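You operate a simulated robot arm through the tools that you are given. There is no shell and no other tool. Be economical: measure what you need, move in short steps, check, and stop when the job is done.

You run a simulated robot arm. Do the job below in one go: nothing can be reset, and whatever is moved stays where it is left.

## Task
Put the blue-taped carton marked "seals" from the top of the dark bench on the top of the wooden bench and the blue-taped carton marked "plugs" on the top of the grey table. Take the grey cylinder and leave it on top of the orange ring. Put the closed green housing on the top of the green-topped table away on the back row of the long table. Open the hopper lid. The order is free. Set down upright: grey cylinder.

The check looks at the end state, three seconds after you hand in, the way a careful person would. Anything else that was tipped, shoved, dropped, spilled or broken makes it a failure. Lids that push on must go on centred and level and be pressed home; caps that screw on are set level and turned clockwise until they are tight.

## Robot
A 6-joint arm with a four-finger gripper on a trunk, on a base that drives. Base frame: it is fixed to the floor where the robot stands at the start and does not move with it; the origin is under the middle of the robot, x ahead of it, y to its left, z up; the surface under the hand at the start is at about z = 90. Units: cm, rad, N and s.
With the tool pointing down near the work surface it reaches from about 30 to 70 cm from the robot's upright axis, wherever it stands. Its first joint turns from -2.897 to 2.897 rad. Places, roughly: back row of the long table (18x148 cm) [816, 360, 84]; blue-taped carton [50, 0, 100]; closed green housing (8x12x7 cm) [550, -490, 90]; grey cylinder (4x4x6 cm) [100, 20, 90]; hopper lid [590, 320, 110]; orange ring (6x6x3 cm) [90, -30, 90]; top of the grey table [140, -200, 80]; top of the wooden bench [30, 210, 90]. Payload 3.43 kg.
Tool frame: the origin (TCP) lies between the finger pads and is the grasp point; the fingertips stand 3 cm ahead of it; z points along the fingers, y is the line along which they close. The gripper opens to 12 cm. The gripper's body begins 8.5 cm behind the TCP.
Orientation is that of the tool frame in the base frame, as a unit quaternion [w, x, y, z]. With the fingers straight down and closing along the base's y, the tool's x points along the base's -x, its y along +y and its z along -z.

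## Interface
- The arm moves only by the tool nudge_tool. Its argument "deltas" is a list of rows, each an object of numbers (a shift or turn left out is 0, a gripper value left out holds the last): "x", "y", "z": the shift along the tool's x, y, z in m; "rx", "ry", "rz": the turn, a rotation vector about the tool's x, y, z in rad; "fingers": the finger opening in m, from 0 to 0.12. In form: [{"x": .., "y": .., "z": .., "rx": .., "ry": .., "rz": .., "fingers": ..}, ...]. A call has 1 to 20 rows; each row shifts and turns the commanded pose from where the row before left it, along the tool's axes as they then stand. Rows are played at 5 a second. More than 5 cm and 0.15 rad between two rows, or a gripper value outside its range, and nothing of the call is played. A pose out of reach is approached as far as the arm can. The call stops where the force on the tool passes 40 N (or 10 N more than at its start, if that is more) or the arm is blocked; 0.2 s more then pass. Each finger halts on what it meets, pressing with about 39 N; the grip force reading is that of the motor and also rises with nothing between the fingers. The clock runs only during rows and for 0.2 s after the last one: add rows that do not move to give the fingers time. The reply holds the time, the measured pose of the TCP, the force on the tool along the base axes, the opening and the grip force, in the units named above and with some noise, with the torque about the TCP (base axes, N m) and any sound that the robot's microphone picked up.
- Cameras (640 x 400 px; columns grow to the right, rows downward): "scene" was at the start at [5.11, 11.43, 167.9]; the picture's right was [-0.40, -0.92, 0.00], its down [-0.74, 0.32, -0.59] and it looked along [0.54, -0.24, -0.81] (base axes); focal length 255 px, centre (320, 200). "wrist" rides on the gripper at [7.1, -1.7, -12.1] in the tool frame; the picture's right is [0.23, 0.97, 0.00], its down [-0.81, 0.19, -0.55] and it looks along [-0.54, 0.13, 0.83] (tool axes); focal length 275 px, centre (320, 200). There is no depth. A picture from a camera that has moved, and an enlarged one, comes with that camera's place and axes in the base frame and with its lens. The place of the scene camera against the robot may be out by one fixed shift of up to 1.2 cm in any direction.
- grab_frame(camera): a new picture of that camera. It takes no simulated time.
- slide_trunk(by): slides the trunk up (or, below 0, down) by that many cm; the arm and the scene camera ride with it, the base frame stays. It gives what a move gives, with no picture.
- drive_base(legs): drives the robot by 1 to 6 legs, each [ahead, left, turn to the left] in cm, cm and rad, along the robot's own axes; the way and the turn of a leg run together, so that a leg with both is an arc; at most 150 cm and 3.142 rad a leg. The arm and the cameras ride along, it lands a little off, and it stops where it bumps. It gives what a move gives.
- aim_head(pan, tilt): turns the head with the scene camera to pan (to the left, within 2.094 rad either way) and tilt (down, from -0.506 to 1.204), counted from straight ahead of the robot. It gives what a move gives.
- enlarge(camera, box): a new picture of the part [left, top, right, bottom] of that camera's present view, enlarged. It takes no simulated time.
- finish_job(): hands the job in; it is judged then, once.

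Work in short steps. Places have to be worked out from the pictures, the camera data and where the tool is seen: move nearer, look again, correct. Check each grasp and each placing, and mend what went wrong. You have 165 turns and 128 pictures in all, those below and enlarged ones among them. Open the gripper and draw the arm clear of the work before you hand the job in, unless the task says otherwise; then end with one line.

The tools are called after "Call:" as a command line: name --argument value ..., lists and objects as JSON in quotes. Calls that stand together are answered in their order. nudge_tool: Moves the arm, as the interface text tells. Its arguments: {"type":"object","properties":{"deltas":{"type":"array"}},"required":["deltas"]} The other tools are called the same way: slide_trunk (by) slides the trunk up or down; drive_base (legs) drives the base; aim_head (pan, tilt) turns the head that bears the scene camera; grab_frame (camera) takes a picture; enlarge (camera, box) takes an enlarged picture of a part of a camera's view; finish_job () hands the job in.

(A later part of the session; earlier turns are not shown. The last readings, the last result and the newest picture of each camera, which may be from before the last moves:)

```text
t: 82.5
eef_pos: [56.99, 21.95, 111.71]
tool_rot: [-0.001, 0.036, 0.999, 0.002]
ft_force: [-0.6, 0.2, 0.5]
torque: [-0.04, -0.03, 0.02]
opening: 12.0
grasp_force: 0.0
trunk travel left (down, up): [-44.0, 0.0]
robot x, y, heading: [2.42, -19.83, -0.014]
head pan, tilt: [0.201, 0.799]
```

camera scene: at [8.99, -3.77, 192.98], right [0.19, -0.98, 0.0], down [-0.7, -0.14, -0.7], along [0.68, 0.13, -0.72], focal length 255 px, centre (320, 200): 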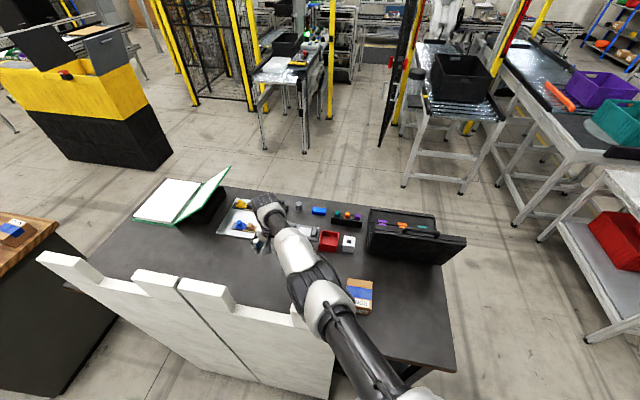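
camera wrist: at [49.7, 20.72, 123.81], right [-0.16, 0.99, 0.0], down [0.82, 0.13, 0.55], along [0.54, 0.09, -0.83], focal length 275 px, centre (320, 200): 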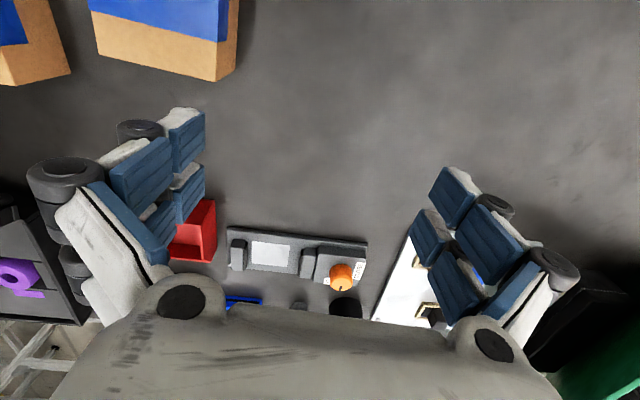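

No out-of-reach flag now. I'll test a modest move straight towards the robot.

Call:
nudge_tool --deltas '[{"x": 0.02, "y": -0.02}, {"x": 0.02, "y": -0.02}, {"x": 0.02, "y": -0.02}, {"x": 0.02, "y": -0.02}, {}]'

```text
t: 83.7
eef_pos: [56.84, 21.71, 110.87]
tool_rot: [-0.001, 0.035, 0.999, 0.002]
ft_force: [0.2, 0.6, 0.1]
torque: [0.01, 0.0, 0.03]
opening: 12.02
grasp_force: 0.2
out of reach, approached as far as the arm can: row 1, 2, 3, 4
trunk travel left (down, up): [-44.0, 0.0]
robot x, y, heading: [2.58, -19.85, -0.011]
head pan, tilt: [0.201, 0.799]
```

The arm appears stuck at full stretch. I'll try small, purely radial steps inward.

Call:
nudge_tool --deltas '[{"x": 0.003, "y": -0.0027}, {"x": 0.003, "y": -0.0027}, {"x": 0.0038, "y": -0.0033}, {"x": 0.0038, "y": -0.0033}, {"x": 0.0038, "y": -0.0033}, {"x": 0.0038, "y": -0.0033}, {"x": 0.0038, "y": -0.0033}, {"x": 0.0038, "y": -0.0033}]'

Call:
nudge_tool --deltas '[{"z": -0.03}, {"z": -0.03}, {"z": -0.03}, {"z": -0.03}, {"z": -0.03}]'

```text
t: 85.5
eef_pos: [56.86, 21.74, 110.83]
tool_rot: [-0.001, 0.035, 0.999, 0.002]
ft_force: [-0.8, -0.8, 0.8]
torque: [-0.01, 0.05, 0.04]
opening: 12.01
grasp_force: 0.0
out of reach, approached as far as the arm can: row 1, 2, 3, 4, 5, 6, 7, 8
trunk travel left (down, up): [-44.0, 0.0]
robot x, y, heading: [2.38, -19.64, -0.009]
head pan, tilt: [0.201, 0.799]
```

```text
t: 86.7
eef_pos: [58.62, 22.97, 125.71]
tool_rot: [-0.001, 0.035, 0.999, 0.002]
ft_force: [0.0, -1.1, 0.3]
torque: [0.01, 0.01, 0.02]
opening: 12.0
grasp_force: 0.0
out of reach, approached as far as the arm can: row 1, 2, 3, 5
trunk travel left (down, up): [-44.0, 0.0]
robot x, y, heading: [2.65, -19.95, -0.01]
head pan, tilt: [0.201, 0.799]
```

It follows the boundary upward. I'll carry on up past shoulder height, then come down, which bent the elbow cleanly last time.

Call:
nudge_tool --deltas '[{"z": -0.03}, {"z": -0.03}, {"z": -0.03}, {"z": -0.03}, {"z": -0.03}, {"z": -0.03}]'

Call:
nudge_tool --deltas '[{"z": 0.03}, {"z": 0.03}, {"x": 0.01, "y": -0.01}, {"x": 0.02, "y": -0.02}, {"x": 0.02, "y": -0.02}]'

```text
t: 88.1
eef_pos: [57.42, 21.89, 143.44]
tool_rot: [0.0, 0.034, 0.999, 0.002]
ft_force: [-0.5, 0.5, 0.2]
torque: [0.02, -0.04, -0.02]
opening: 11.99
grasp_force: 0.1
out of reach, approached as far as the arm can: row 4, 5, 6
trunk travel left (down, up): [-44.0, 0.0]
robot x, y, heading: [2.49, -19.73, -0.007]
head pan, tilt: [0.201, 0.799]
```

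```text
t: 89.3
eef_pos: [58.29, 22.58, 137.45]
tool_rot: [0.001, 0.035, 0.999, 0.002]
ft_force: [-0.3, 0.5, -0.5]
torque: [0.01, 0.01, -0.03]
opening: 11.99
grasp_force: 0.1
out of reach, approached as far as the arm can: row 1, 2, 3, 4, 5
trunk travel left (down, up): [-44.0, 0.0]
robot x, y, heading: [2.79, -20.02, -0.013]
head pan, tilt: [0.201, 0.799]
```

Still at the boundary. I'll test a combined larger step, down and inward, which should bend the elbow.

Call:
nudge_tool --deltas '[{"x": 0.025, "y": -0.022, "z": 0.035}, {"x": 0.025, "y": -0.022, "z": 0.035}, {}]'

Call:
nudge_tool --deltas '[{"x": 0.0, "ry": 0.1}, {}, {}]'

```text
t: 90.1
eef_pos: [58.31, 22.97, 133.6]
tool_rot: [-0.001, 0.034, 0.999, 0.002]
ft_force: [-0.3, -0.1, -0.6]
torque: [0.02, 0.0, 0.01]
opening: 12.0
grasp_force: 0.0
out of reach, approached as far as the arm can: row 1, 2
trunk travel left (down, up): [-44.0, 0.0]
robot x, y, heading: [2.6, -19.85, -0.006]
head pan, tilt: [0.201, 0.799]
```

```text
t: 90.9
eef_pos: [57.0, 21.82, 133.44]
tool_rot: [-0.051, 0.034, 0.998, 0.003]
ft_force: [-0.3, 0.1, 0.3]
torque: [0.0, 0.05, -0.03]
opening: 12.0
grasp_force: 0.1
out of reach, approached as far as the arm can: row 1
trunk travel left (down, up): [-44.0, 0.0]
robot x, y, heading: [2.42, -19.69, -0.012]
head pan, tilt: [0.201, 0.799]
```

The tilt responds. I'll look at the arm's actual shape.

Call:
grab_frame --camera "scene"

```text
90 pictures are left
camera scene: at [9.03, -3.85, 192.99], right [0.19, -0.98, 0.0], down [-0.7, -0.14, -0.7], along [0.68, 0.13, -0.72], focal length 255 px, centre (320, 200)
```

scene: 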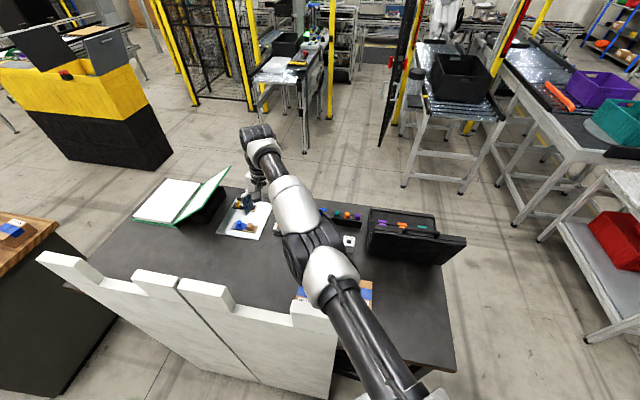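

The elbow is fully straight, a singular pose. I'll try the opposite combination (up and inward), then down and inward at larger steps.

Call:
nudge_tool --deltas '[{"x": 0.025, "y": -0.022, "z": -0.035}, {"x": 0.025, "y": -0.022, "z": -0.035}, {"x": 0.025, "y": -0.022, "z": -0.035}, {}]'

Call:
nudge_tool --deltas '[{"z": 0.049}, {"z": 0.049}, {"z": 0.049}, {"z": 0.049}, {}]'

```text
t: 91.9
eef_pos: [56.54, 21.16, 139.46]
tool_rot: [-0.051, 0.035, 0.998, 0.004]
ft_force: [-0.2, 0.0, 0.2]
torque: [0.0, 0.01, -0.02]
opening: 11.98
grasp_force: 0.0
out of reach, approached as far as the arm can: row 1, 2, 3
trunk travel left (down, up): [-44.0, 0.0]
robot x, y, heading: [2.52, -19.87, -0.008]
head pan, tilt: [0.201, 0.799]
```

```text
t: 93.1
eef_pos: [56.21, 22.45, 120.1]
tool_rot: [-0.05, 0.036, 0.998, 0.004]
ft_force: [-0.4, 1.1, -0.4]
torque: [0.02, -0.04, -0.01]
opening: 12.03
grasp_force: 0.0
out of reach, approached as far as the arm can: row 1, 2
trunk travel left (down, up): [-44.0, 0.0]
robot x, y, heading: [2.71, -19.5, -0.003]
head pan, tilt: [0.201, 0.799]
```

The last two rows were reachable. Now inward from here.

Call:
nudge_tool --deltas '[{"x": 0.02, "y": -0.018}, {"x": 0.02, "y": -0.018}, {"x": 0.02, "y": -0.018}, {}]'

```text
t: 94.1
eef_pos: [56.27, 22.31, 120.11]
tool_rot: [-0.05, 0.035, 0.998, 0.004]
ft_force: [0.3, 0.6, 0.0]
torque: [0.01, 0.02, -0.03]
opening: 11.99
grasp_force: 0.1
out of reach, approached as far as the arm can: row 1, 2, 3
trunk travel left (down, up): [-44.0, 0.0]
robot x, y, heading: [2.67, -19.82, -0.011]
head pan, tilt: [0.201, 0.799]
```

Analysis: with equal links, plain moves never bend a straight elbow, but pitching the tool inward together with an inward shift should. I'll try that in the arm's plane.

Call:
nudge_tool --deltas '[{"x": 0.036, "y": -0.032, "rx": 0.08, "ry": 0.09}, {"x": 0.036, "y": -0.032, "rx": 0.08, "ry": 0.09}, {"x": 0.036, "y": -0.032, "rx": 0.08, "ry": 0.09}, {}]'

```text
t: 95.1
eef_pos: [50.47, 17.93, 122.04]
tool_rot: [-0.165, 0.029, 0.982, -0.092]
ft_force: [0.4, -0.1, 0.8]
torque: [0.0, 0.0, -0.01]
opening: 12.01
grasp_force: 0.0
out of reach, approached as far as the arm can: row 1, 2, 3
trunk travel left (down, up): [-44.0, 0.0]
robot x, y, heading: [2.37, -19.49, -0.007]
head pan, tilt: [0.201, 0.799]
```

Still straight. I'll pitch back the other way with an inward shift, which bends the elbow with the opposite sign.

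Call:
nudge_tool --deltas '[{"x": 0.01, "y": -0.009, "rx": -0.08, "ry": -0.09}, {"x": 0.01, "y": -0.009, "rx": -0.08, "ry": -0.09}, {}]'

Call:
grab_frame --camera "scene"

```text
t: 95.9
eef_pos: [50.46, 17.93, 121.75]
tool_rot: [-0.164, 0.029, 0.982, -0.092]
ft_force: [0.0, -0.9, 0.9]
torque: [0.01, 0.0, 0.0]
opening: 12.0
grasp_force: 0.1
out of reach, approached as far as the arm can: row 1, 2
trunk travel left (down, up): [-44.0, 0.0]
robot x, y, heading: [3.04, -19.91, -0.012]
head pan, tilt: [0.201, 0.799]
```

```text
89 pictures are left
camera scene: at [9.02, -3.81, 192.98], right [0.19, -0.98, 0.0], down [-0.7, -0.14, -0.7], along [0.68, 0.13, -0.72], focal length 255 px, centre (320, 200)
```

scene: 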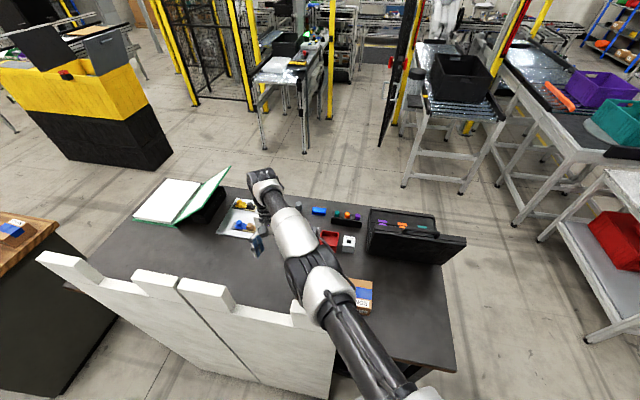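

I'll try the largest allowed inward steps while undoing part of the pitch in a consistent way.

Call:
nudge_tool --deltas '[{"x": 0.037, "y": -0.033}, {"x": 0.037, "y": -0.033}, {"x": 0.037, "y": -0.033}, {}]'

Call:
nudge_tool --deltas '[{"x": -0.018, "y": 0.016, "rx": -0.08, "ry": -0.09}, {"x": -0.018, "y": 0.016, "rx": -0.08, "ry": -0.09}, {}]'

```text
t: 96.9
eef_pos: [50.47, 18.01, 121.86]
tool_rot: [-0.165, 0.03, 0.982, -0.092]
ft_force: [0.7, -0.6, 0.6]
torque: [0.02, 0.0, -0.03]
opening: 11.99
grasp_force: 0.0
out of reach, approached as far as the arm can: row 1, 2, 3
trunk travel left (down, up): [-44.0, 0.0]
robot x, y, heading: [2.59, -20.17, -0.007]
head pan, tilt: [0.201, 0.799]
```

```text
t: 97.7
eef_pos: [54.88, 21.64, 120.2]
tool_rot: [-0.074, 0.034, 0.997, -0.015]
ft_force: [-0.4, 0.0, -1.2]
torque: [0.02, -0.02, -0.03]
opening: 11.98
grasp_force: 0.1
out of reach, approached as far as the arm can: row 1, 2
trunk travel left (down, up): [-44.0, 0.0]
robot x, y, heading: [2.54, -19.7, -0.008]
head pan, tilt: [0.201, 0.799]
```

Past data fit a straight-arm sphere of R≈70.6 about z≈127. At the wooden bench the arm left that boundary by descending from well above shoulder height. I'll level the tool and rise high along the boundary.

Call:
nudge_tool --deltas '[{"x": -0.02, "ry": -0.075, "rx": -0.012}, {"x": -0.02, "ry": -0.074, "rx": -0.012}, {"z": -0.04}, {"z": -0.04}, {"z": -0.04}, {"z": -0.04}, {"z": -0.04}, {"z": -0.04}, {"z": -0.04}, {"z": -0.04}, {}]'

Call:
nudge_tool --deltas '[{"z": 0.04}, {"z": 0.04}, {"z": 0.04}, {"z": 0.04}, {}]'

```text
t: 100.1
eef_pos: [56.4, 19.93, 149.72]
tool_rot: [0.0, 0.034, 0.999, -0.006]
ft_force: [-0.4, 1.6, -0.7]
torque: [0.01, 0.02, -0.02]
opening: 12.02
grasp_force: 0.1
out of reach, approached as far as the arm can: row 3, 6, 7, 8, 9, 10
trunk travel left (down, up): [-44.0, 0.0]
robot x, y, heading: [2.73, -19.66, -0.014]
head pan, tilt: [0.201, 0.799]
```

```text
t: 101.3
eef_pos: [56.46, 19.62, 133.99]
tool_rot: [0.002, 0.033, 0.999, -0.005]
ft_force: [0.3, 0.1, 0.4]
torque: [-0.02, -0.03, 0.04]
opening: 11.99
grasp_force: 0.0
trunk travel left (down, up): [-44.0, 0.0]
robot x, y, heading: [2.46, -19.61, -0.007]
head pan, tilt: [0.201, 0.799]
```

That freed it: no flags, and it is inside the boundary now. I'll move inward over the carton, staying at z≈132.

Call:
nudge_tool --deltas '[{"x": 0.02, "y": -0.02}, {"x": 0.02, "y": -0.02}, {"x": 0.015, "y": -0.03}, {"x": 0.0, "y": -0.03}, {"y": -0.02}, {}]'

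Call:
grab_frame --camera "wrist"

Call:
grab_frame --camera "scene"

```text
t: 102.7
eef_pos: [50.02, 8.07, 133.91]
tool_rot: [0.002, 0.034, 0.999, -0.006]
ft_force: [0.5, 0.4, -0.4]
torque: [-0.03, 0.0, 0.0]
opening: 12.02
grasp_force: 0.0
trunk travel left (down, up): [-44.0, 0.0]
robot x, y, heading: [2.66, -19.73, -0.009]
head pan, tilt: [0.201, 0.799]
```

```text
88 pictures are left
camera wrist: at [42.86, 6.97, 145.93], right [-0.17, 0.99, -0.01], down [0.82, 0.14, 0.55], along [0.55, 0.08, -0.83], focal length 275 px, centre (320, 200)
```

wrist: 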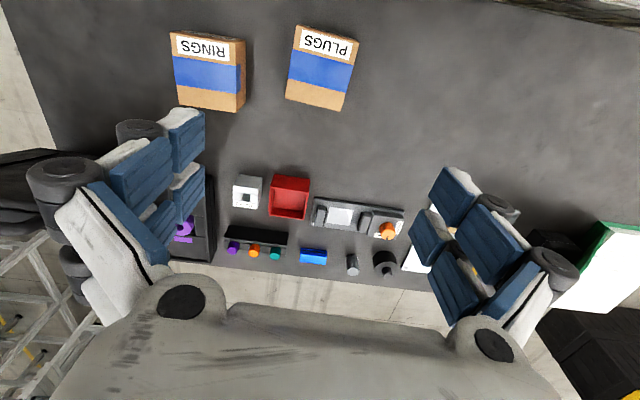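

```text
87 pictures are left
camera scene: at [9.01, -3.78, 192.98], right [0.19, -0.98, 0.0], down [-0.7, -0.14, -0.7], along [0.68, 0.13, -0.72], focal length 255 px, centre (320, 200)
```

scene: 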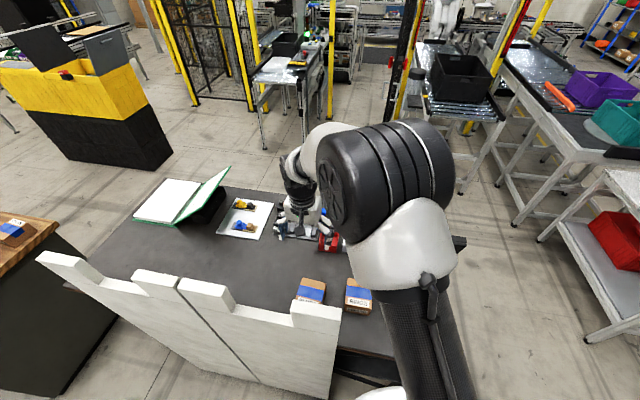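

The elbow is now high and well clear. TCP (50.0, 8.1) matches the carton centre (50.1, 7.7). I'll level the tiny tilt and descend to z=110.

Call:
nudge_tool --deltas '[{"y": -0.003, "rx": -0.012, "ry": -0.004, "z": 0.03}, {"z": 0.04}, {"z": 0.04}, {"z": 0.04}, {"z": 0.04}, {"z": 0.04}, {}]'

Call:
grab_frame --camera "wrist"

Call:
grab_frame --camera "scene"

```text
t: 104.3
eef_pos: [50.1, 7.51, 111.41]
tool_rot: [0.004, 0.033, 0.999, 0.001]
ft_force: [0.1, 0.1, -0.6]
torque: [0.02, -0.03, 0.04]
opening: 12.0
grasp_force: 0.0
trunk travel left (down, up): [-44.0, 0.0]
robot x, y, heading: [2.8, -19.8, -0.006]
head pan, tilt: [0.201, 0.799]
```

```text
86 pictures are left
camera wrist: at [42.75, 6.32, 123.37], right [-0.17, 0.99, 0.0], down [0.82, 0.14, 0.56], along [0.55, 0.09, -0.83], focal length 275 px, centre (320, 200)
```

wrist: 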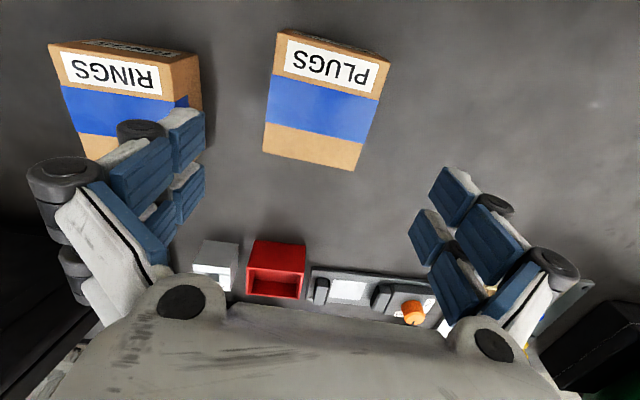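

```text
85 pictures are left
camera scene: at [8.96, -3.85, 192.99], right [0.19, -0.98, 0.0], down [-0.7, -0.14, -0.7], along [0.68, 0.13, -0.72], focal length 255 px, centre (320, 200)
```

scene: 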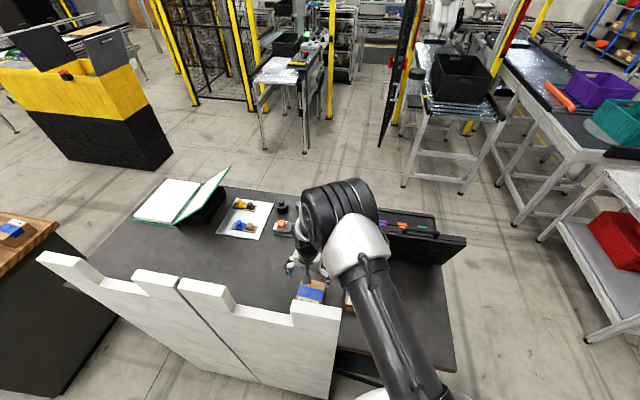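

All is aligned and the arm is clear. Descending to the grasp height and closing.

Call:
nudge_tool --deltas '[{"ry": 0.008, "z": 0.03, "y": 0.002}, {"z": 0.03}, {"z": 0.03}, {"z": 0.03}, {"z": 0.03}, {"z": 0.018}, {}]'

Call:
grab_frame --camera "wrist"

```text
t: 105.9
eef_pos: [50.17, 7.75, 94.35]
tool_rot: [-0.001, 0.033, 0.999, 0.0]
ft_force: [-0.6, 0.3, -0.1]
torque: [-0.02, -0.02, 0.0]
opening: 12.0
grasp_force: 0.0
trunk travel left (down, up): [-44.0, 0.0]
robot x, y, heading: [2.25, -19.69, -0.007]
head pan, tilt: [0.201, 0.799]
```

```text
84 pictures are left
camera wrist: at [43.06, 6.57, 106.36], right [-0.17, 0.99, 0.0], down [0.82, 0.14, 0.55], along [0.54, 0.09, -0.83], focal length 275 px, centre (320, 200)
```

wrist: 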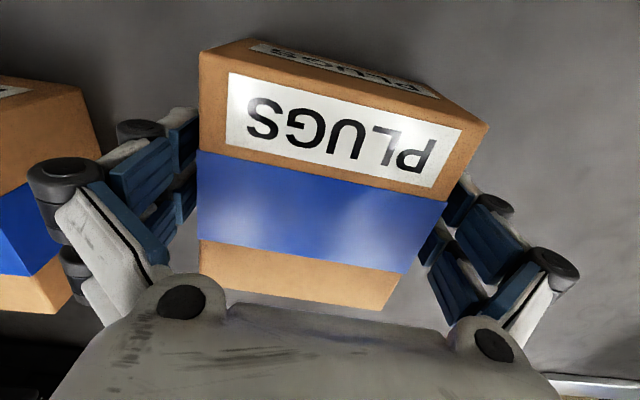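

Fingers straddle the carton. Closing, then lifting high.

Call:
nudge_tool --deltas '[{"fingers": 0.07}, {}, {}, {}, {}, {"z": -0.02}, {"z": -0.04}, {"z": -0.04}, {"z": -0.04}, {"z": -0.04}, {"z": -0.04}, {"z": -0.04}, {"z": -0.04}, {"z": -0.04}, {"z": -0.04}, {}]'

Call:
grab_frame --camera "wrist"

```text
t: 109.3
eef_pos: [50.55, 7.76, 132.2]
tool_rot: [-0.001, 0.032, 0.999, 0.001]
ft_force: [0.1, 0.7, -3.6]
torque: [-0.02, 0.02, -0.01]
opening: 9.97
grasp_force: 39.0
trunk travel left (down, up): [-44.0, 0.0]
robot x, y, heading: [2.54, -19.66, -0.005]
head pan, tilt: [0.201, 0.799]
```

```text
83 pictures are left
camera wrist: at [43.3, 6.48, 144.29], right [-0.17, 0.99, 0.0], down [0.82, 0.14, 0.55], along [0.54, 0.09, -0.83], focal length 275 px, centre (320, 200)
```

wrist: 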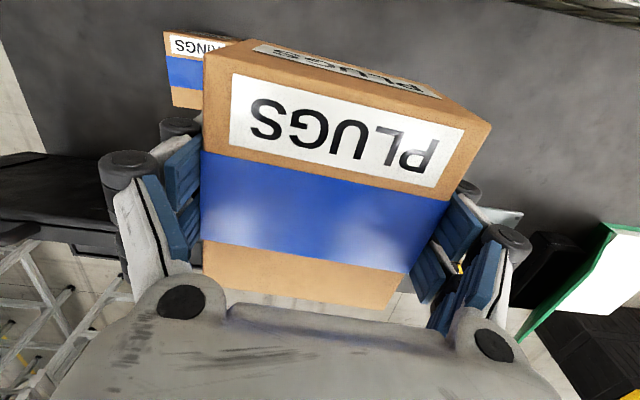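

PLUGS is held (9.97 cm, 39 N). I'll bring it in front and higher, then drive right, clear of the dark bench, turn to the grey table and look.

Call:
nudge_tool --deltas '[{"y": -0.035, "z": -0.02}, {"y": -0.035, "z": -0.02}, {"y": -0.035, "z": -0.02}, {"y": -0.035, "z": -0.02}, {"y": -0.035, "z": -0.02}, {"y": -0.035, "z": -0.02}, {"y": -0.035}, {"y": -0.035}, {}]'

Call:
drive_base --legs '[[0, -100, 0], [0, 0, -1.571], [0, 135, 0]]'

Call:
aim_head --pan 0.3 --tilt 0.6

Call:
grab_frame --camera "scene"

Call:
grab_frame --camera "wrist"

```text
t: 111.3
eef_pos: [48.33, -20.03, 144.09]
tool_rot: [0.0, 0.033, 0.999, 0.0]
ft_force: [0.0, -0.1, -3.7]
torque: [-0.03, -0.01, -0.03]
opening: 9.97
grasp_force: 39.1
trunk travel left (down, up): [-44.0, 0.0]
robot x, y, heading: [2.4, -19.76, -0.007]
head pan, tilt: [0.201, 0.799]
```

```text
t: 126.8
eef_pos: [137.57, -168.87, 144.28]
tool_rot: [0.0, 0.737, 0.676, 0.001]
ft_force: [-0.5, 0.3, -3.2]
torque: [0.02, -0.03, 0.01]
opening: 9.95
grasp_force: 38.9
trunk travel left (down, up): [-44.0, 0.0]
robot x, y, heading: [138.75, -123.23, -1.6]
head pan, tilt: [0.201, 0.799]
```

```text
t: 127.5
eef_pos: [137.52, -168.91, 144.19]
tool_rot: [-0.001, 0.737, 0.676, 0.001]
ft_force: [0.7, -0.5, -3.1]
torque: [0.03, 0.01, -0.02]
opening: 9.94
grasp_force: 38.7
trunk travel left (down, up): [-44.0, 0.0]
robot x, y, heading: [138.78, -123.02, -1.605]
head pan, tilt: [0.3, 0.6]
```

```text
82 pictures are left
camera scene: at [155.66, -129.68, 194.67], right [-0.96, -0.27, 0.0], down [-0.15, 0.55, -0.82], along [0.22, -0.79, -0.57], focal length 255 px, centre (320, 200)
```

scene: 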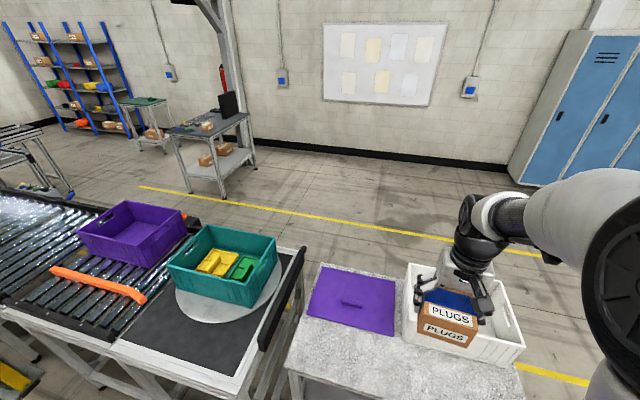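

```text
81 pictures are left
camera wrist: at [136.41, -161.64, 156.16], right [0.99, 0.14, 0.0], down [0.12, -0.83, 0.55], along [0.08, -0.55, -0.83], focal length 275 px, centre (320, 200)
```

wrist: 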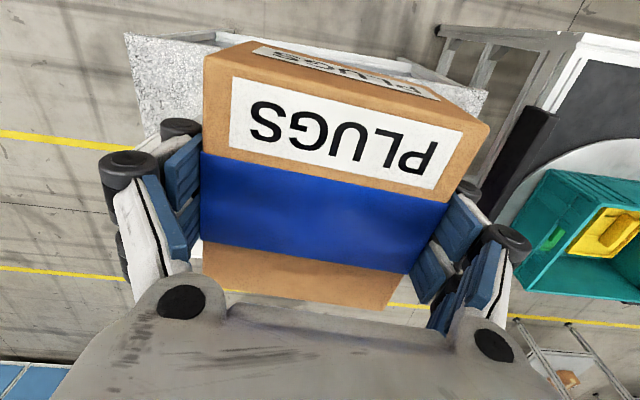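

Table top spans about x 94–181, y -169 to -226. The purple lid (x 140–180, y<-194) and white bin (x<137) leave the front strip free. My target is (155, -181). I'll lower the trunk, close up 8 cm and shift the carton over that spot.

Call:
slide_trunk --by -22

Call:
drive_base --legs '[[7, 0, 0]]'

Call:
nudge_tool --deltas '[{"x": -0.006, "y": 0.036}, {"x": -0.006, "y": 0.036}, {"x": -0.006, "y": 0.036}, {"x": -0.006, "y": 0.036}, {"x": -0.006, "y": 0.036}, {}]'

Call:
grab_frame --camera "scene"

Call:
grab_frame --camera "wrist"

```text
t: 129.8
eef_pos: [137.56, -168.95, 122.13]
tool_rot: [0.0, 0.737, 0.676, 0.0]
ft_force: [0.6, -0.9, -2.8]
torque: [-0.03, 0.01, 0.0]
opening: 9.95
grasp_force: 38.6
trunk travel left (down, up): [-22.0, 22.0]
robot x, y, heading: [139.03, -123.06, -1.6]
head pan, tilt: [0.3, 0.6]
```

```text
t: 130.9
eef_pos: [137.37, -175.83, 122.07]
tool_rot: [-0.001, 0.737, 0.675, 0.0]
ft_force: [1.4, -1.2, -3.3]
torque: [0.03, 0.01, 0.0]
opening: 9.97
grasp_force: 39.3
trunk travel left (down, up): [-22.0, 22.0]
robot x, y, heading: [138.88, -130.03, -1.601]
head pan, tilt: [0.3, 0.6]
```

```text
t: 132.3
eef_pos: [154.98, -180.15, 122.15]
tool_rot: [0.0, 0.736, 0.676, 0.001]
ft_force: [-0.5, 0.6, -2.9]
torque: [-0.04, -0.02, 0.01]
opening: 9.97
grasp_force: 38.6
trunk travel left (down, up): [-22.0, 22.0]
robot x, y, heading: [138.91, -129.3, -1.597]
head pan, tilt: [0.3, 0.6]
```

```text
80 pictures are left
camera scene: at [155.38, -136.42, 172.68], right [-0.96, -0.27, 0.0], down [-0.15, 0.54, -0.83], along [0.22, -0.8, -0.56], focal length 255 px, centre (320, 200)
```

scene: 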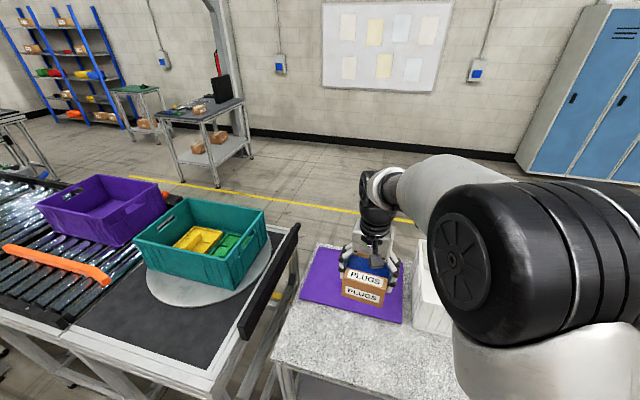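

```text
79 pictures are left
camera wrist: at [153.83, -172.96, 134.22], right [0.99, 0.15, 0.0], down [0.12, -0.83, 0.55], along [0.08, -0.55, -0.83], focal length 275 px, centre (320, 200)
```

wrist: 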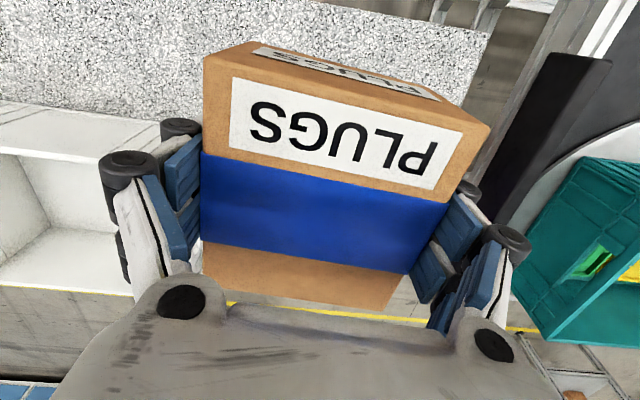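

The free strip runs y -171 to -196; I'll centre at y=-183 and lower to just above the table.

Call:
nudge_tool --deltas '[{"x": -0.028, "z": 0.02}, {"z": 0.04}, {"z": 0.04}, {"z": 0.04}, {"z": 0.04}, {"z": 0.04}, {"z": 0.04}, {"z": 0.04}, {"z": 0.03}, {"z": 0.01}, {}]'

Call:
grab_frame --camera "wrist"

```text
t: 134.7
eef_pos: [154.91, -182.92, 88.04]
tool_rot: [-0.001, 0.736, 0.677, 0.001]
ft_force: [-0.3, -0.7, -2.4]
torque: [0.0, 0.03, -0.04]
opening: 9.98
grasp_force: 39.3
trunk travel left (down, up): [-22.0, 22.0]
robot x, y, heading: [139.06, -129.66, -1.6]
head pan, tilt: [0.3, 0.6]
```

```text
78 pictures are left
camera wrist: at [153.83, -175.72, 100.11], right [0.99, 0.15, 0.0], down [0.12, -0.82, 0.55], along [0.08, -0.55, -0.83], focal length 275 px, centre (320, 200)
```

wrist: 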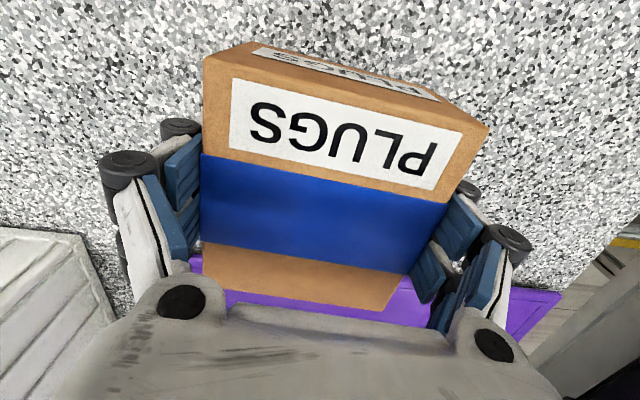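

Good clearance to the purple lid. Lowering in small steps until contact.

Call:
nudge_tool --deltas '[{"z": 0.01}, {"z": 0.01}, {"z": 0.006}, {"z": 0.004}, {"z": 0.004}, {}]'

```text
t: 136.1
eef_pos: [154.86, -183.0, 84.84]
tool_rot: [0.001, 0.737, 0.676, 0.001]
ft_force: [-0.1, -1.8, 19.6]
torque: [0.13, 0.06, -0.04]
opening: 9.95
grasp_force: 38.9
trunk travel left (down, up): [-22.0, 22.0]
robot x, y, heading: [138.9, -129.85, -1.594]
head pan, tilt: [0.3, 0.6]
```

Contact with about 20 N at z=84.8. Releasing and rising.

Call:
nudge_tool --deltas '[{"z": -0.001, "fingers": 0.12}, {}, {}, {}, {}, {"z": -0.02}, {"z": -0.04}, {"z": -0.04}, {"z": -0.04}, {"z": -0.04}, {"z": -0.04}, {"z": -0.04}, {"z": -0.04}, {"z": -0.04}, {}]'

Call:
grab_frame --camera "wrist"

```text
t: 139.3
eef_pos: [154.67, -182.97, 118.56]
tool_rot: [0.0, 0.737, 0.676, 0.001]
ft_force: [0.4, 0.7, -0.3]
torque: [0.01, 0.03, -0.02]
opening: 12.02
grasp_force: 0.1
trunk travel left (down, up): [-22.0, 22.0]
robot x, y, heading: [138.88, -129.68, -1.602]
head pan, tilt: [0.3, 0.6]
```

```text
77 pictures are left
camera wrist: at [153.64, -175.72, 130.59], right [0.99, 0.15, 0.0], down [0.12, -0.83, 0.55], along [0.08, -0.55, -0.83], focal length 275 px, centre (320, 200)
```

wrist: 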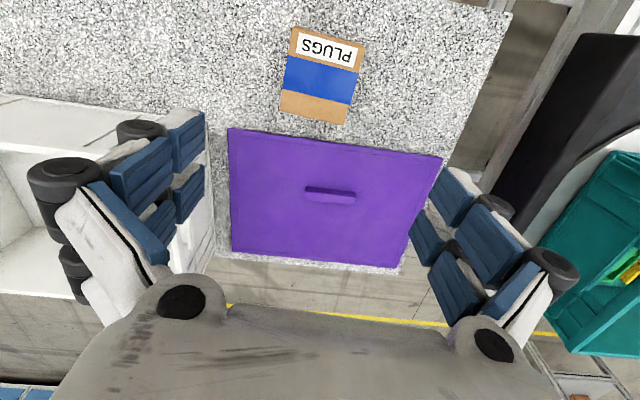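

PLUGS stands on the grey table, clear of the lid. Next I'll raise and tuck the arm, then drive round to the far side of the dark bench, facing back towards -x.

Call:
nudge_tool --deltas '[{"x": 0.03, "z": -0.03}, {"x": 0.03, "z": -0.03}, {"x": 0.03, "y": -0.02, "z": -0.03}, {"y": -0.03, "z": -0.03}, {"y": -0.03, "z": -0.03}, {"y": -0.03, "z": -0.03}, {"z": -0.03}, {"z": -0.03}, {}]'

Call:
drive_base --legs '[[-60, 0, 0], [0, 12, 0], [-68, 0, 0], [0, 0, -1.54]]'

Call:
aim_head --pan 0.0 --tilt 0.9

Call:
grab_frame --camera "scene"

Call:
grab_frame --camera "wrist"

```text
t: 141.3
eef_pos: [144.64, -173.36, 142.55]
tool_rot: [0.0, 0.737, 0.676, 0.0]
ft_force: [-0.5, -0.4, 0.0]
torque: [0.0, 0.02, 0.05]
opening: 11.99
grasp_force: 0.1
trunk travel left (down, up): [-22.0, 22.0]
robot x, y, heading: [138.68, -130.02, -1.598]
head pan, tilt: [0.3, 0.6]
```

```text
t: 152.6
eef_pos: [111.41, -8.49, 142.54]
tool_rot: [-0.001, 0.999, -0.034, 0.001]
ft_force: [-0.2, -0.1, 0.1]
torque: [0.01, -0.01, 0.03]
opening: 12.02
grasp_force: 0.1
trunk travel left (down, up): [-22.0, 22.0]
robot x, y, heading: [154.71, -1.68, 3.134]
head pan, tilt: [0.3, 0.6]
```

```text
t: 153.4
eef_pos: [111.27, -8.51, 142.55]
tool_rot: [0.0, 0.999, -0.034, 0.001]
ft_force: [1.5, -0.2, -0.1]
torque: [0.0, 0.0, -0.02]
opening: 11.98
grasp_force: 0.0
trunk travel left (down, up): [-22.0, 22.0]
robot x, y, heading: [154.47, -1.65, 3.126]
head pan, tilt: [0.0, 0.901]
```

```text
76 pictures are left
camera scene: at [149.34, -15.39, 170.2], right [0.01, 1.0, 0.0], down [0.78, -0.01, -0.62], along [-0.62, 0.01, -0.78], focal length 255 px, centre (320, 200)
```

scene: 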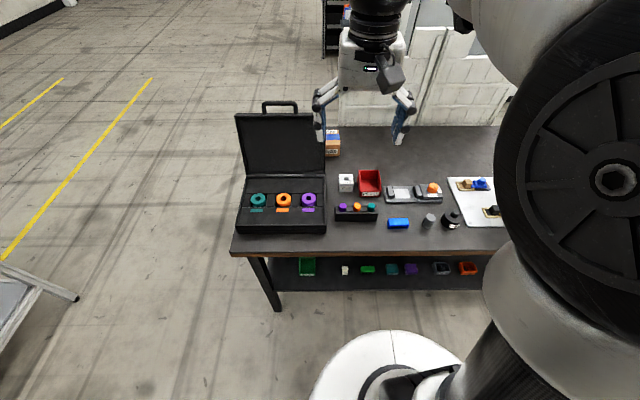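

```text
75 pictures are left
camera wrist: at [118.56, -7.3, 154.62], right [0.16, -0.99, 0.0], down [-0.82, -0.14, 0.55], along [-0.54, -0.09, -0.83], focal length 275 px, centre (320, 200)
```

wrist: 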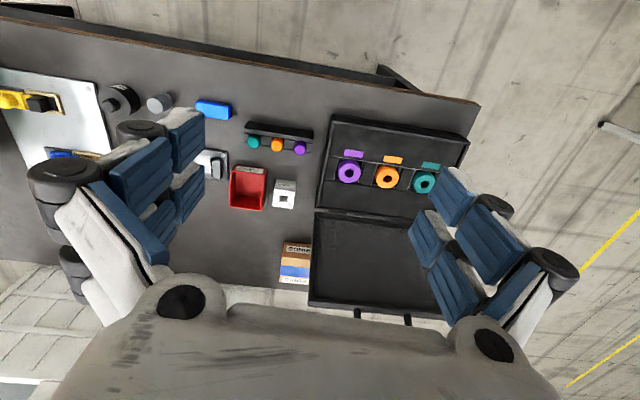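

The view is clear: the cylinder stands near (98, 25), and the orange ring lies in the open case near (88, -30). The black knob is close beside the cylinder in y, so I'll close the fingers along x. I'll drive 10 cm nearer and yaw the tool 86°.

Call:
drive_base --legs '[[10, 0, 0.01]]'

Call:
nudge_tool --deltas '[{"rz": 0.14}, {"rz": 0.14}, {"rz": 0.14}, {"rz": 0.14}, {"rz": 0.14}, {"rz": 0.14}, {"rz": 0.14}, {"rz": 0.14}, {"rz": 0.14}, {"rz": 0.14}, {"rz": 0.103}, {}]'

Call:
grab_frame --camera "wrist"

Call:
enlarge --camera "scene" --box '[230, 90, 480, 250]'

```text
t: 154.6
eef_pos: [101.25, -8.82, 142.52]
tool_rot: [0.0, 1.0, -0.028, 0.002]
ft_force: [-0.6, 0.6, -0.5]
torque: [0.01, -0.06, 0.01]
opening: 12.0
grasp_force: 0.0
trunk travel left (down, up): [-22.0, 22.0]
robot x, y, heading: [144.57, -1.68, 3.142]
head pan, tilt: [0.0, 0.901]
```

```text
t: 157.2
eef_pos: [101.27, -8.88, 142.57]
tool_rot: [0.0, 0.711, -0.703, 0.001]
ft_force: [0.2, -0.5, -0.5]
torque: [0.0, -0.02, 0.0]
opening: 12.0
grasp_force: 0.0
trunk travel left (down, up): [-22.0, 22.0]
robot x, y, heading: [144.84, -1.58, 3.144]
head pan, tilt: [0.0, 0.901]
```

```text
74 pictures are left
camera wrist: at [103.09, -16.01, 154.63], right [-0.97, -0.24, 0.0], down [-0.2, 0.81, 0.55], along [-0.13, 0.54, -0.83], focal length 275 px, centre (320, 200)
```

wrist: 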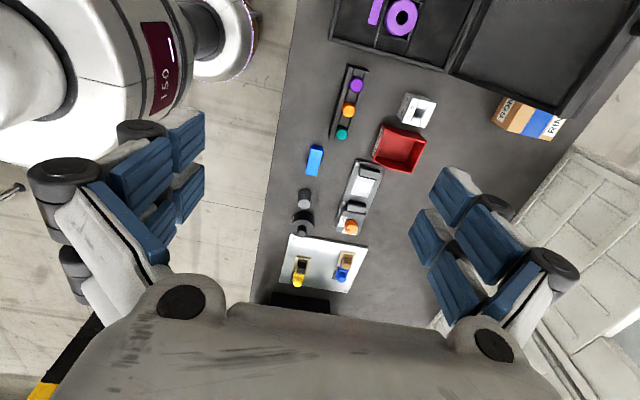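

```text
2.50 times, centred on (355, 170) of scene
camera zoom: at [139.41, -15.37, 170.19], right [0.0, 1.0, 0.0], down [0.78, 0.0, -0.62], along [-0.62, 0.0, -0.78], focal length 637 px, centre (232, 275)
```

zoom: 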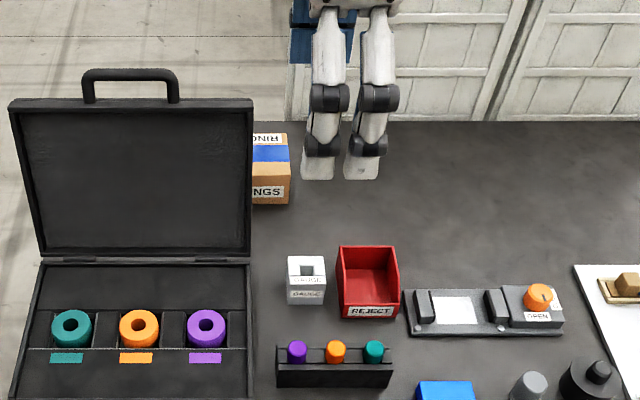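

The cylinder is at about (97.8, 24.3). Moving the hand over it, down to about z=122.

Call:
nudge_tool --deltas '[{"x": -0.037, "y": 0.004, "z": 0.02}, {"x": -0.037, "y": 0.004, "z": 0.02}, {"x": -0.037, "y": 0.004, "z": 0.02}, {"x": -0.037, "y": 0.004, "z": 0.02}, {"x": -0.037, "y": 0.004, "z": 0.02}, {"x": -0.037, "y": 0.004, "z": 0.02}, {"x": -0.037, "y": 0.004, "z": 0.02}, {"x": -0.037, "y": 0.004, "z": 0.02}, {"x": -0.037, "y": 0.004, "z": 0.02}, {}]'

Call:
grab_frame --camera "wrist"

```text
t: 159.4
eef_pos: [97.44, 24.63, 124.7]
tool_rot: [-0.001, 0.711, -0.703, 0.001]
ft_force: [0.7, -1.1, 0.1]
torque: [-0.02, -0.01, -0.01]
opening: 12.01
grasp_force: 0.0
trunk travel left (down, up): [-22.0, 22.0]
robot x, y, heading: [144.63, -1.98, 3.14]
head pan, tilt: [0.0, 0.901]
```

```text
72 pictures are left
camera wrist: at [99.15, 17.5, 136.8], right [-0.97, -0.24, 0.0], down [-0.2, 0.81, 0.55], along [-0.13, 0.54, -0.83], focal length 275 px, centre (320, 200)
```

wrist: 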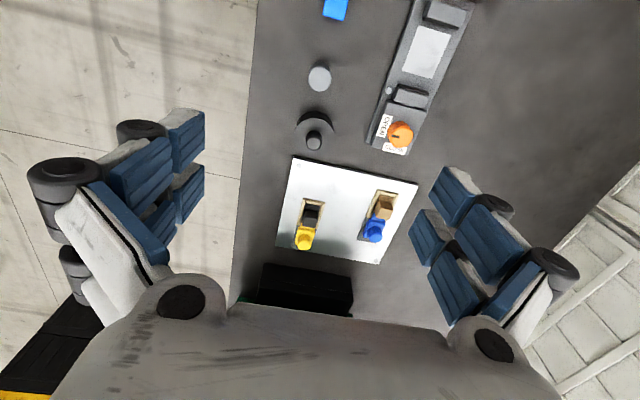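

It is well aligned: cylinder axis (97.6, 24.4). I'll set the opening to 7.5 cm, descend to z≈94 and close.

Call:
nudge_tool --deltas '[{"y": -0.001, "x": 0.002, "z": 0.04, "fingers": 0.075}, {"z": 0.04}, {"z": 0.04}, {"z": 0.04}, {"z": 0.04}, {"z": 0.04}, {"z": 0.04}, {"z": 0.025}, {}]'

Call:
grab_frame --camera "wrist"

```text
t: 161.4
eef_pos: [97.59, 24.09, 94.09]
tool_rot: [-0.001, 0.711, -0.703, 0.001]
ft_force: [0.2, -0.1, 0.9]
torque: [-0.03, -0.01, 0.0]
opening: 7.5
grasp_force: 0.0
trunk travel left (down, up): [-22.0, 22.0]
robot x, y, heading: [144.57, -1.64, 3.14]
head pan, tilt: [0.0, 0.901]
```

```text
71 pictures are left
camera wrist: at [99.39, 17.03, 106.08], right [-0.97, -0.24, 0.0], down [-0.2, 0.81, 0.55], along [-0.13, 0.54, -0.83], focal length 275 px, centre (320, 200)
```

wrist: 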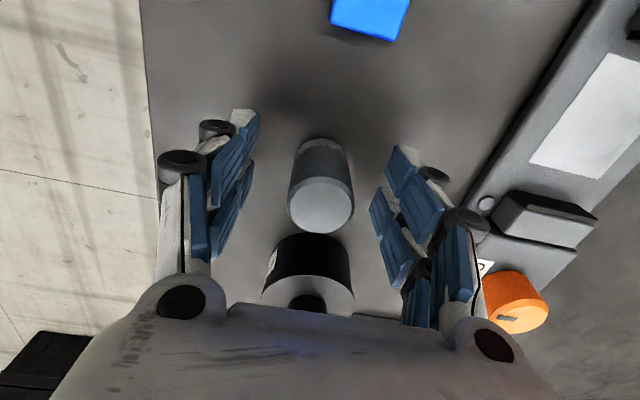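

Centred between the fingers. Closing gently.

Call:
nudge_tool --deltas '[{"fingers": 0.03}, {}, {}, {}, {}, {}]'

Call:
nudge_tool --deltas '[{"z": -0.02}, {"z": -0.03}, {"z": -0.04}, {"z": -0.04}, {"z": -0.04}, {"z": -0.04}, {}]'

Call:
grab_frame --camera "wrist"

```text
t: 162.8
eef_pos: [97.53, 24.13, 93.98]
tool_rot: [-0.001, 0.711, -0.703, 0.0]
ft_force: [-0.5, -0.7, 0.0]
torque: [-0.02, 0.01, 0.0]
opening: 3.21
grasp_force: 39.4
trunk travel left (down, up): [-22.0, 22.0]
robot x, y, heading: [144.63, -1.74, 3.137]
head pan, tilt: [0.0, 0.901]
```

```text
t: 164.4
eef_pos: [97.46, 24.25, 115.06]
tool_rot: [-0.001, 0.71, -0.704, 0.001]
ft_force: [0.3, 0.7, -0.1]
torque: [-0.01, -0.01, -0.02]
opening: 3.2
grasp_force: 38.8
trunk travel left (down, up): [-22.0, 22.0]
robot x, y, heading: [144.45, -1.97, 3.14]
head pan, tilt: [0.0, 0.901]
```

```text
70 pictures are left
camera wrist: at [99.26, 17.01, 127.11], right [-0.97, -0.24, 0.0], down [-0.2, 0.81, 0.55], along [-0.13, 0.54, -0.83], focal length 275 px, centre (320, 200)
```

wrist: 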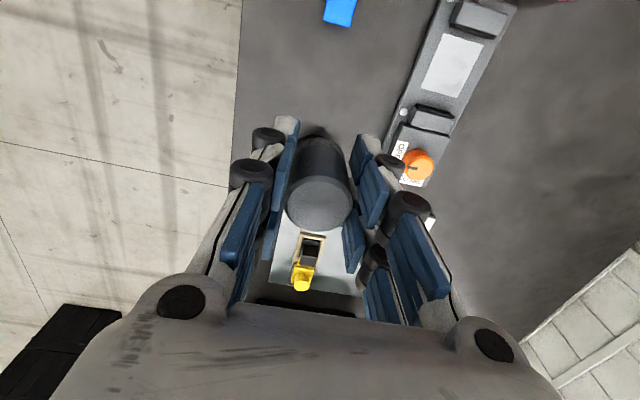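

Cylinder held (3.2 cm). Carrying it over to the ring at height.

Call:
nudge_tool --deltas '[{"z": -0.04}, {"z": -0.04}, {"x": 0.0445, "y": 0.0075}, {"x": 0.0445, "y": 0.0075}, {"x": 0.0445, "y": 0.0075}, {"x": 0.0445, "y": 0.0075}, {"x": 0.0445, "y": 0.0075}, {"x": 0.0445, "y": 0.0075}, {"x": 0.0445, "y": 0.0075}, {"x": 0.0445, "y": 0.0075}, {"x": 0.0445, "y": 0.0075}, {"x": 0.0445, "y": 0.0075}, {"x": 0.0445, "y": 0.0075}, {"x": 0.0445, "y": 0.0075}, {}]'

Call:
grab_frame --camera "wrist"

Call:
grab_frame --camera "scene"

```text
t: 167.6
eef_pos: [89.07, -29.33, 122.86]
tool_rot: [0.0, 0.71, -0.704, 0.001]
ft_force: [0.9, 0.0, 0.0]
torque: [-0.06, 0.01, 0.03]
opening: 3.2
grasp_force: 38.8
trunk travel left (down, up): [-22.0, 22.0]
robot x, y, heading: [144.62, -1.83, 3.14]
head pan, tilt: [0.0, 0.901]
```

```text
69 pictures are left
camera wrist: at [90.84, -36.45, 134.96], right [-0.97, -0.24, 0.0], down [-0.2, 0.81, 0.55], along [-0.13, 0.54, -0.83], focal length 275 px, centre (320, 200)
```

wrist: 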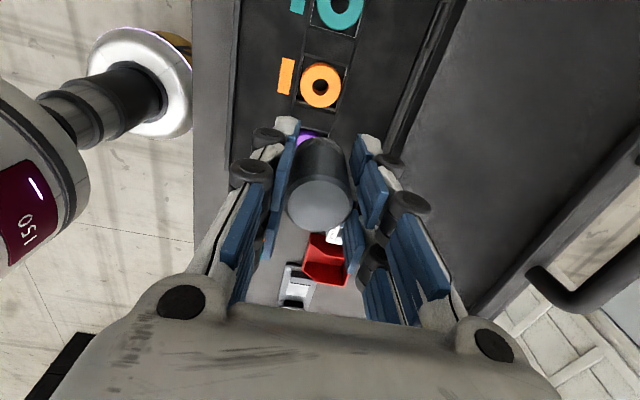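

```text
68 pictures are left
camera scene: at [139.44, -15.26, 170.21], right [0.0, 1.0, 0.0], down [0.78, 0.0, -0.62], along [-0.62, 0.0, -0.78], focal length 255 px, centre (320, 200)
```

scene: 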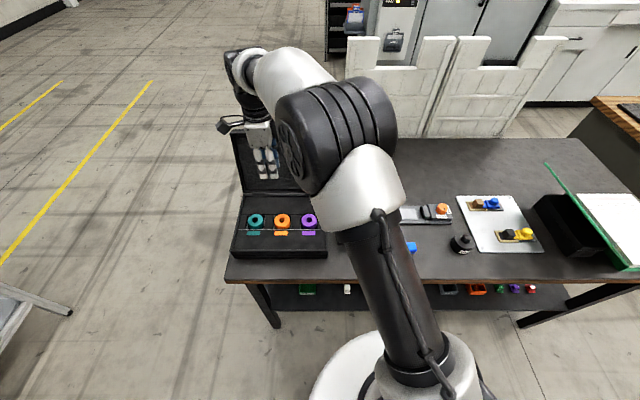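

Ring is near (89, -28.5), top about z=95. Enlarging to refine.

Call:
enlarge --camera "wrist" --box '[260, 40, 380, 140]'

Call:
enlarge --camera "scene" --box '[220, 170, 340, 270]'

```text
4.00 times, centred on (320, 90) of wrist
camera zoom: at [90.84, -36.45, 134.96], right [-0.97, -0.24, 0.0], down [-0.2, 0.81, 0.55], along [-0.13, 0.54, -0.83], focal length 1101 px, centre (320, 640)
```

zoom: 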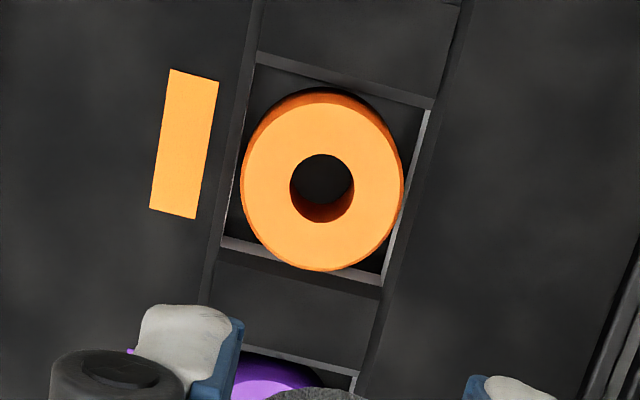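

```text
4.00 times, centred on (280, 220) of scene
camera zoom: at [139.44, -15.26, 170.21], right [0.0, 1.0, 0.0], down [0.78, 0.0, -0.62], along [-0.62, 0.0, -0.78], focal length 1019 px, centre (480, 120)
```

zoom: 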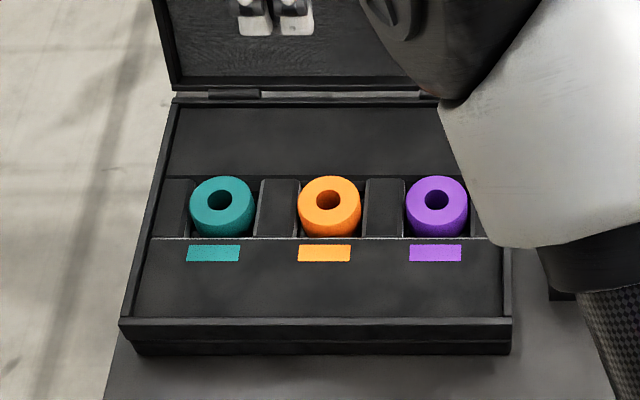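

Target for the hand is (88.95, -28.35), since the cylinder sits 0.2 cm off the TCP in y. I'll align and lower to about z=101.

Call:
nudge_tool --deltas '[{"x": -0.0098, "y": 0.001, "z": 0.02}, {"z": 0.04}, {"z": 0.04}, {"z": 0.04}, {"z": 0.04}, {"z": 0.03}, {"z": 0.008}, {}]'

Call:
grab_frame --camera "wrist"

Call:
enlarge --camera "scene" --box '[220, 150, 340, 250]'

```text
t: 169.4
eef_pos: [89.13, -28.26, 101.37]
tool_rot: [0.0, 0.711, -0.704, 0.001]
ft_force: [-0.1, 0.9, -1.3]
torque: [0.0, 0.01, 0.05]
opening: 3.16
grasp_force: 39.5
trunk travel left (down, up): [-22.0, 22.0]
robot x, y, heading: [144.45, -1.79, 3.142]
head pan, tilt: [0.0, 0.901]
```

```text
65 pictures are left
camera wrist: at [90.77, -35.48, 113.36], right [-0.97, -0.24, 0.0], down [-0.2, 0.81, 0.55], along [-0.13, 0.54, -0.83], focal length 275 px, centre (320, 200)
```

wrist: 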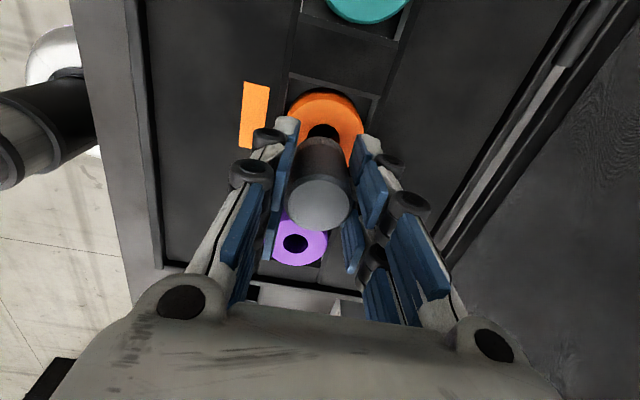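

```text
4.00 times, centred on (280, 200) of scene
camera zoom: at [139.4, -15.38, 170.19], right [0.0, 1.0, 0.0], down [0.78, 0.0, -0.62], along [-0.62, 0.0, -0.78], focal length 1019 px, centre (480, 200)
```

zoom: 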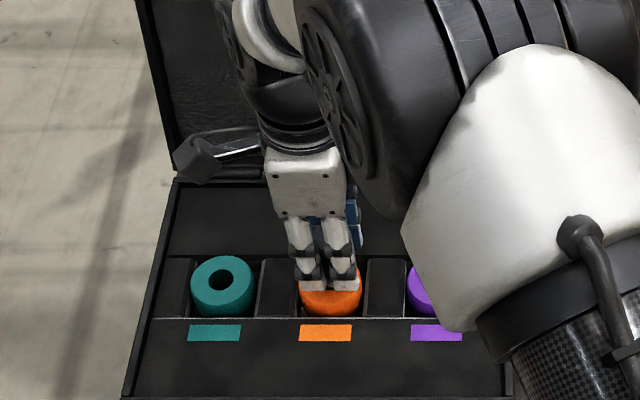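

The cylinder is centred over the ring within a couple of mm. Creeping down until contact.

Call:
nudge_tool --deltas '[{"y": 0.0015, "z": 0.008}, {"z": 0.006}, {"z": 0.004}, {"z": 0.003}, {"z": 0.003}, {}]'

```text
t: 170.8
eef_pos: [88.84, -28.31, 98.88]
tool_rot: [0.0, 0.711, -0.704, 0.001]
ft_force: [-0.3, 2.6, 14.6]
torque: [0.07, 0.03, 0.0]
opening: 3.11
grasp_force: 3.8
trunk travel left (down, up): [-22.0, 22.0]
robot x, y, heading: [144.61, -1.79, 3.142]
head pan, tilt: [0.0, 0.901]
```

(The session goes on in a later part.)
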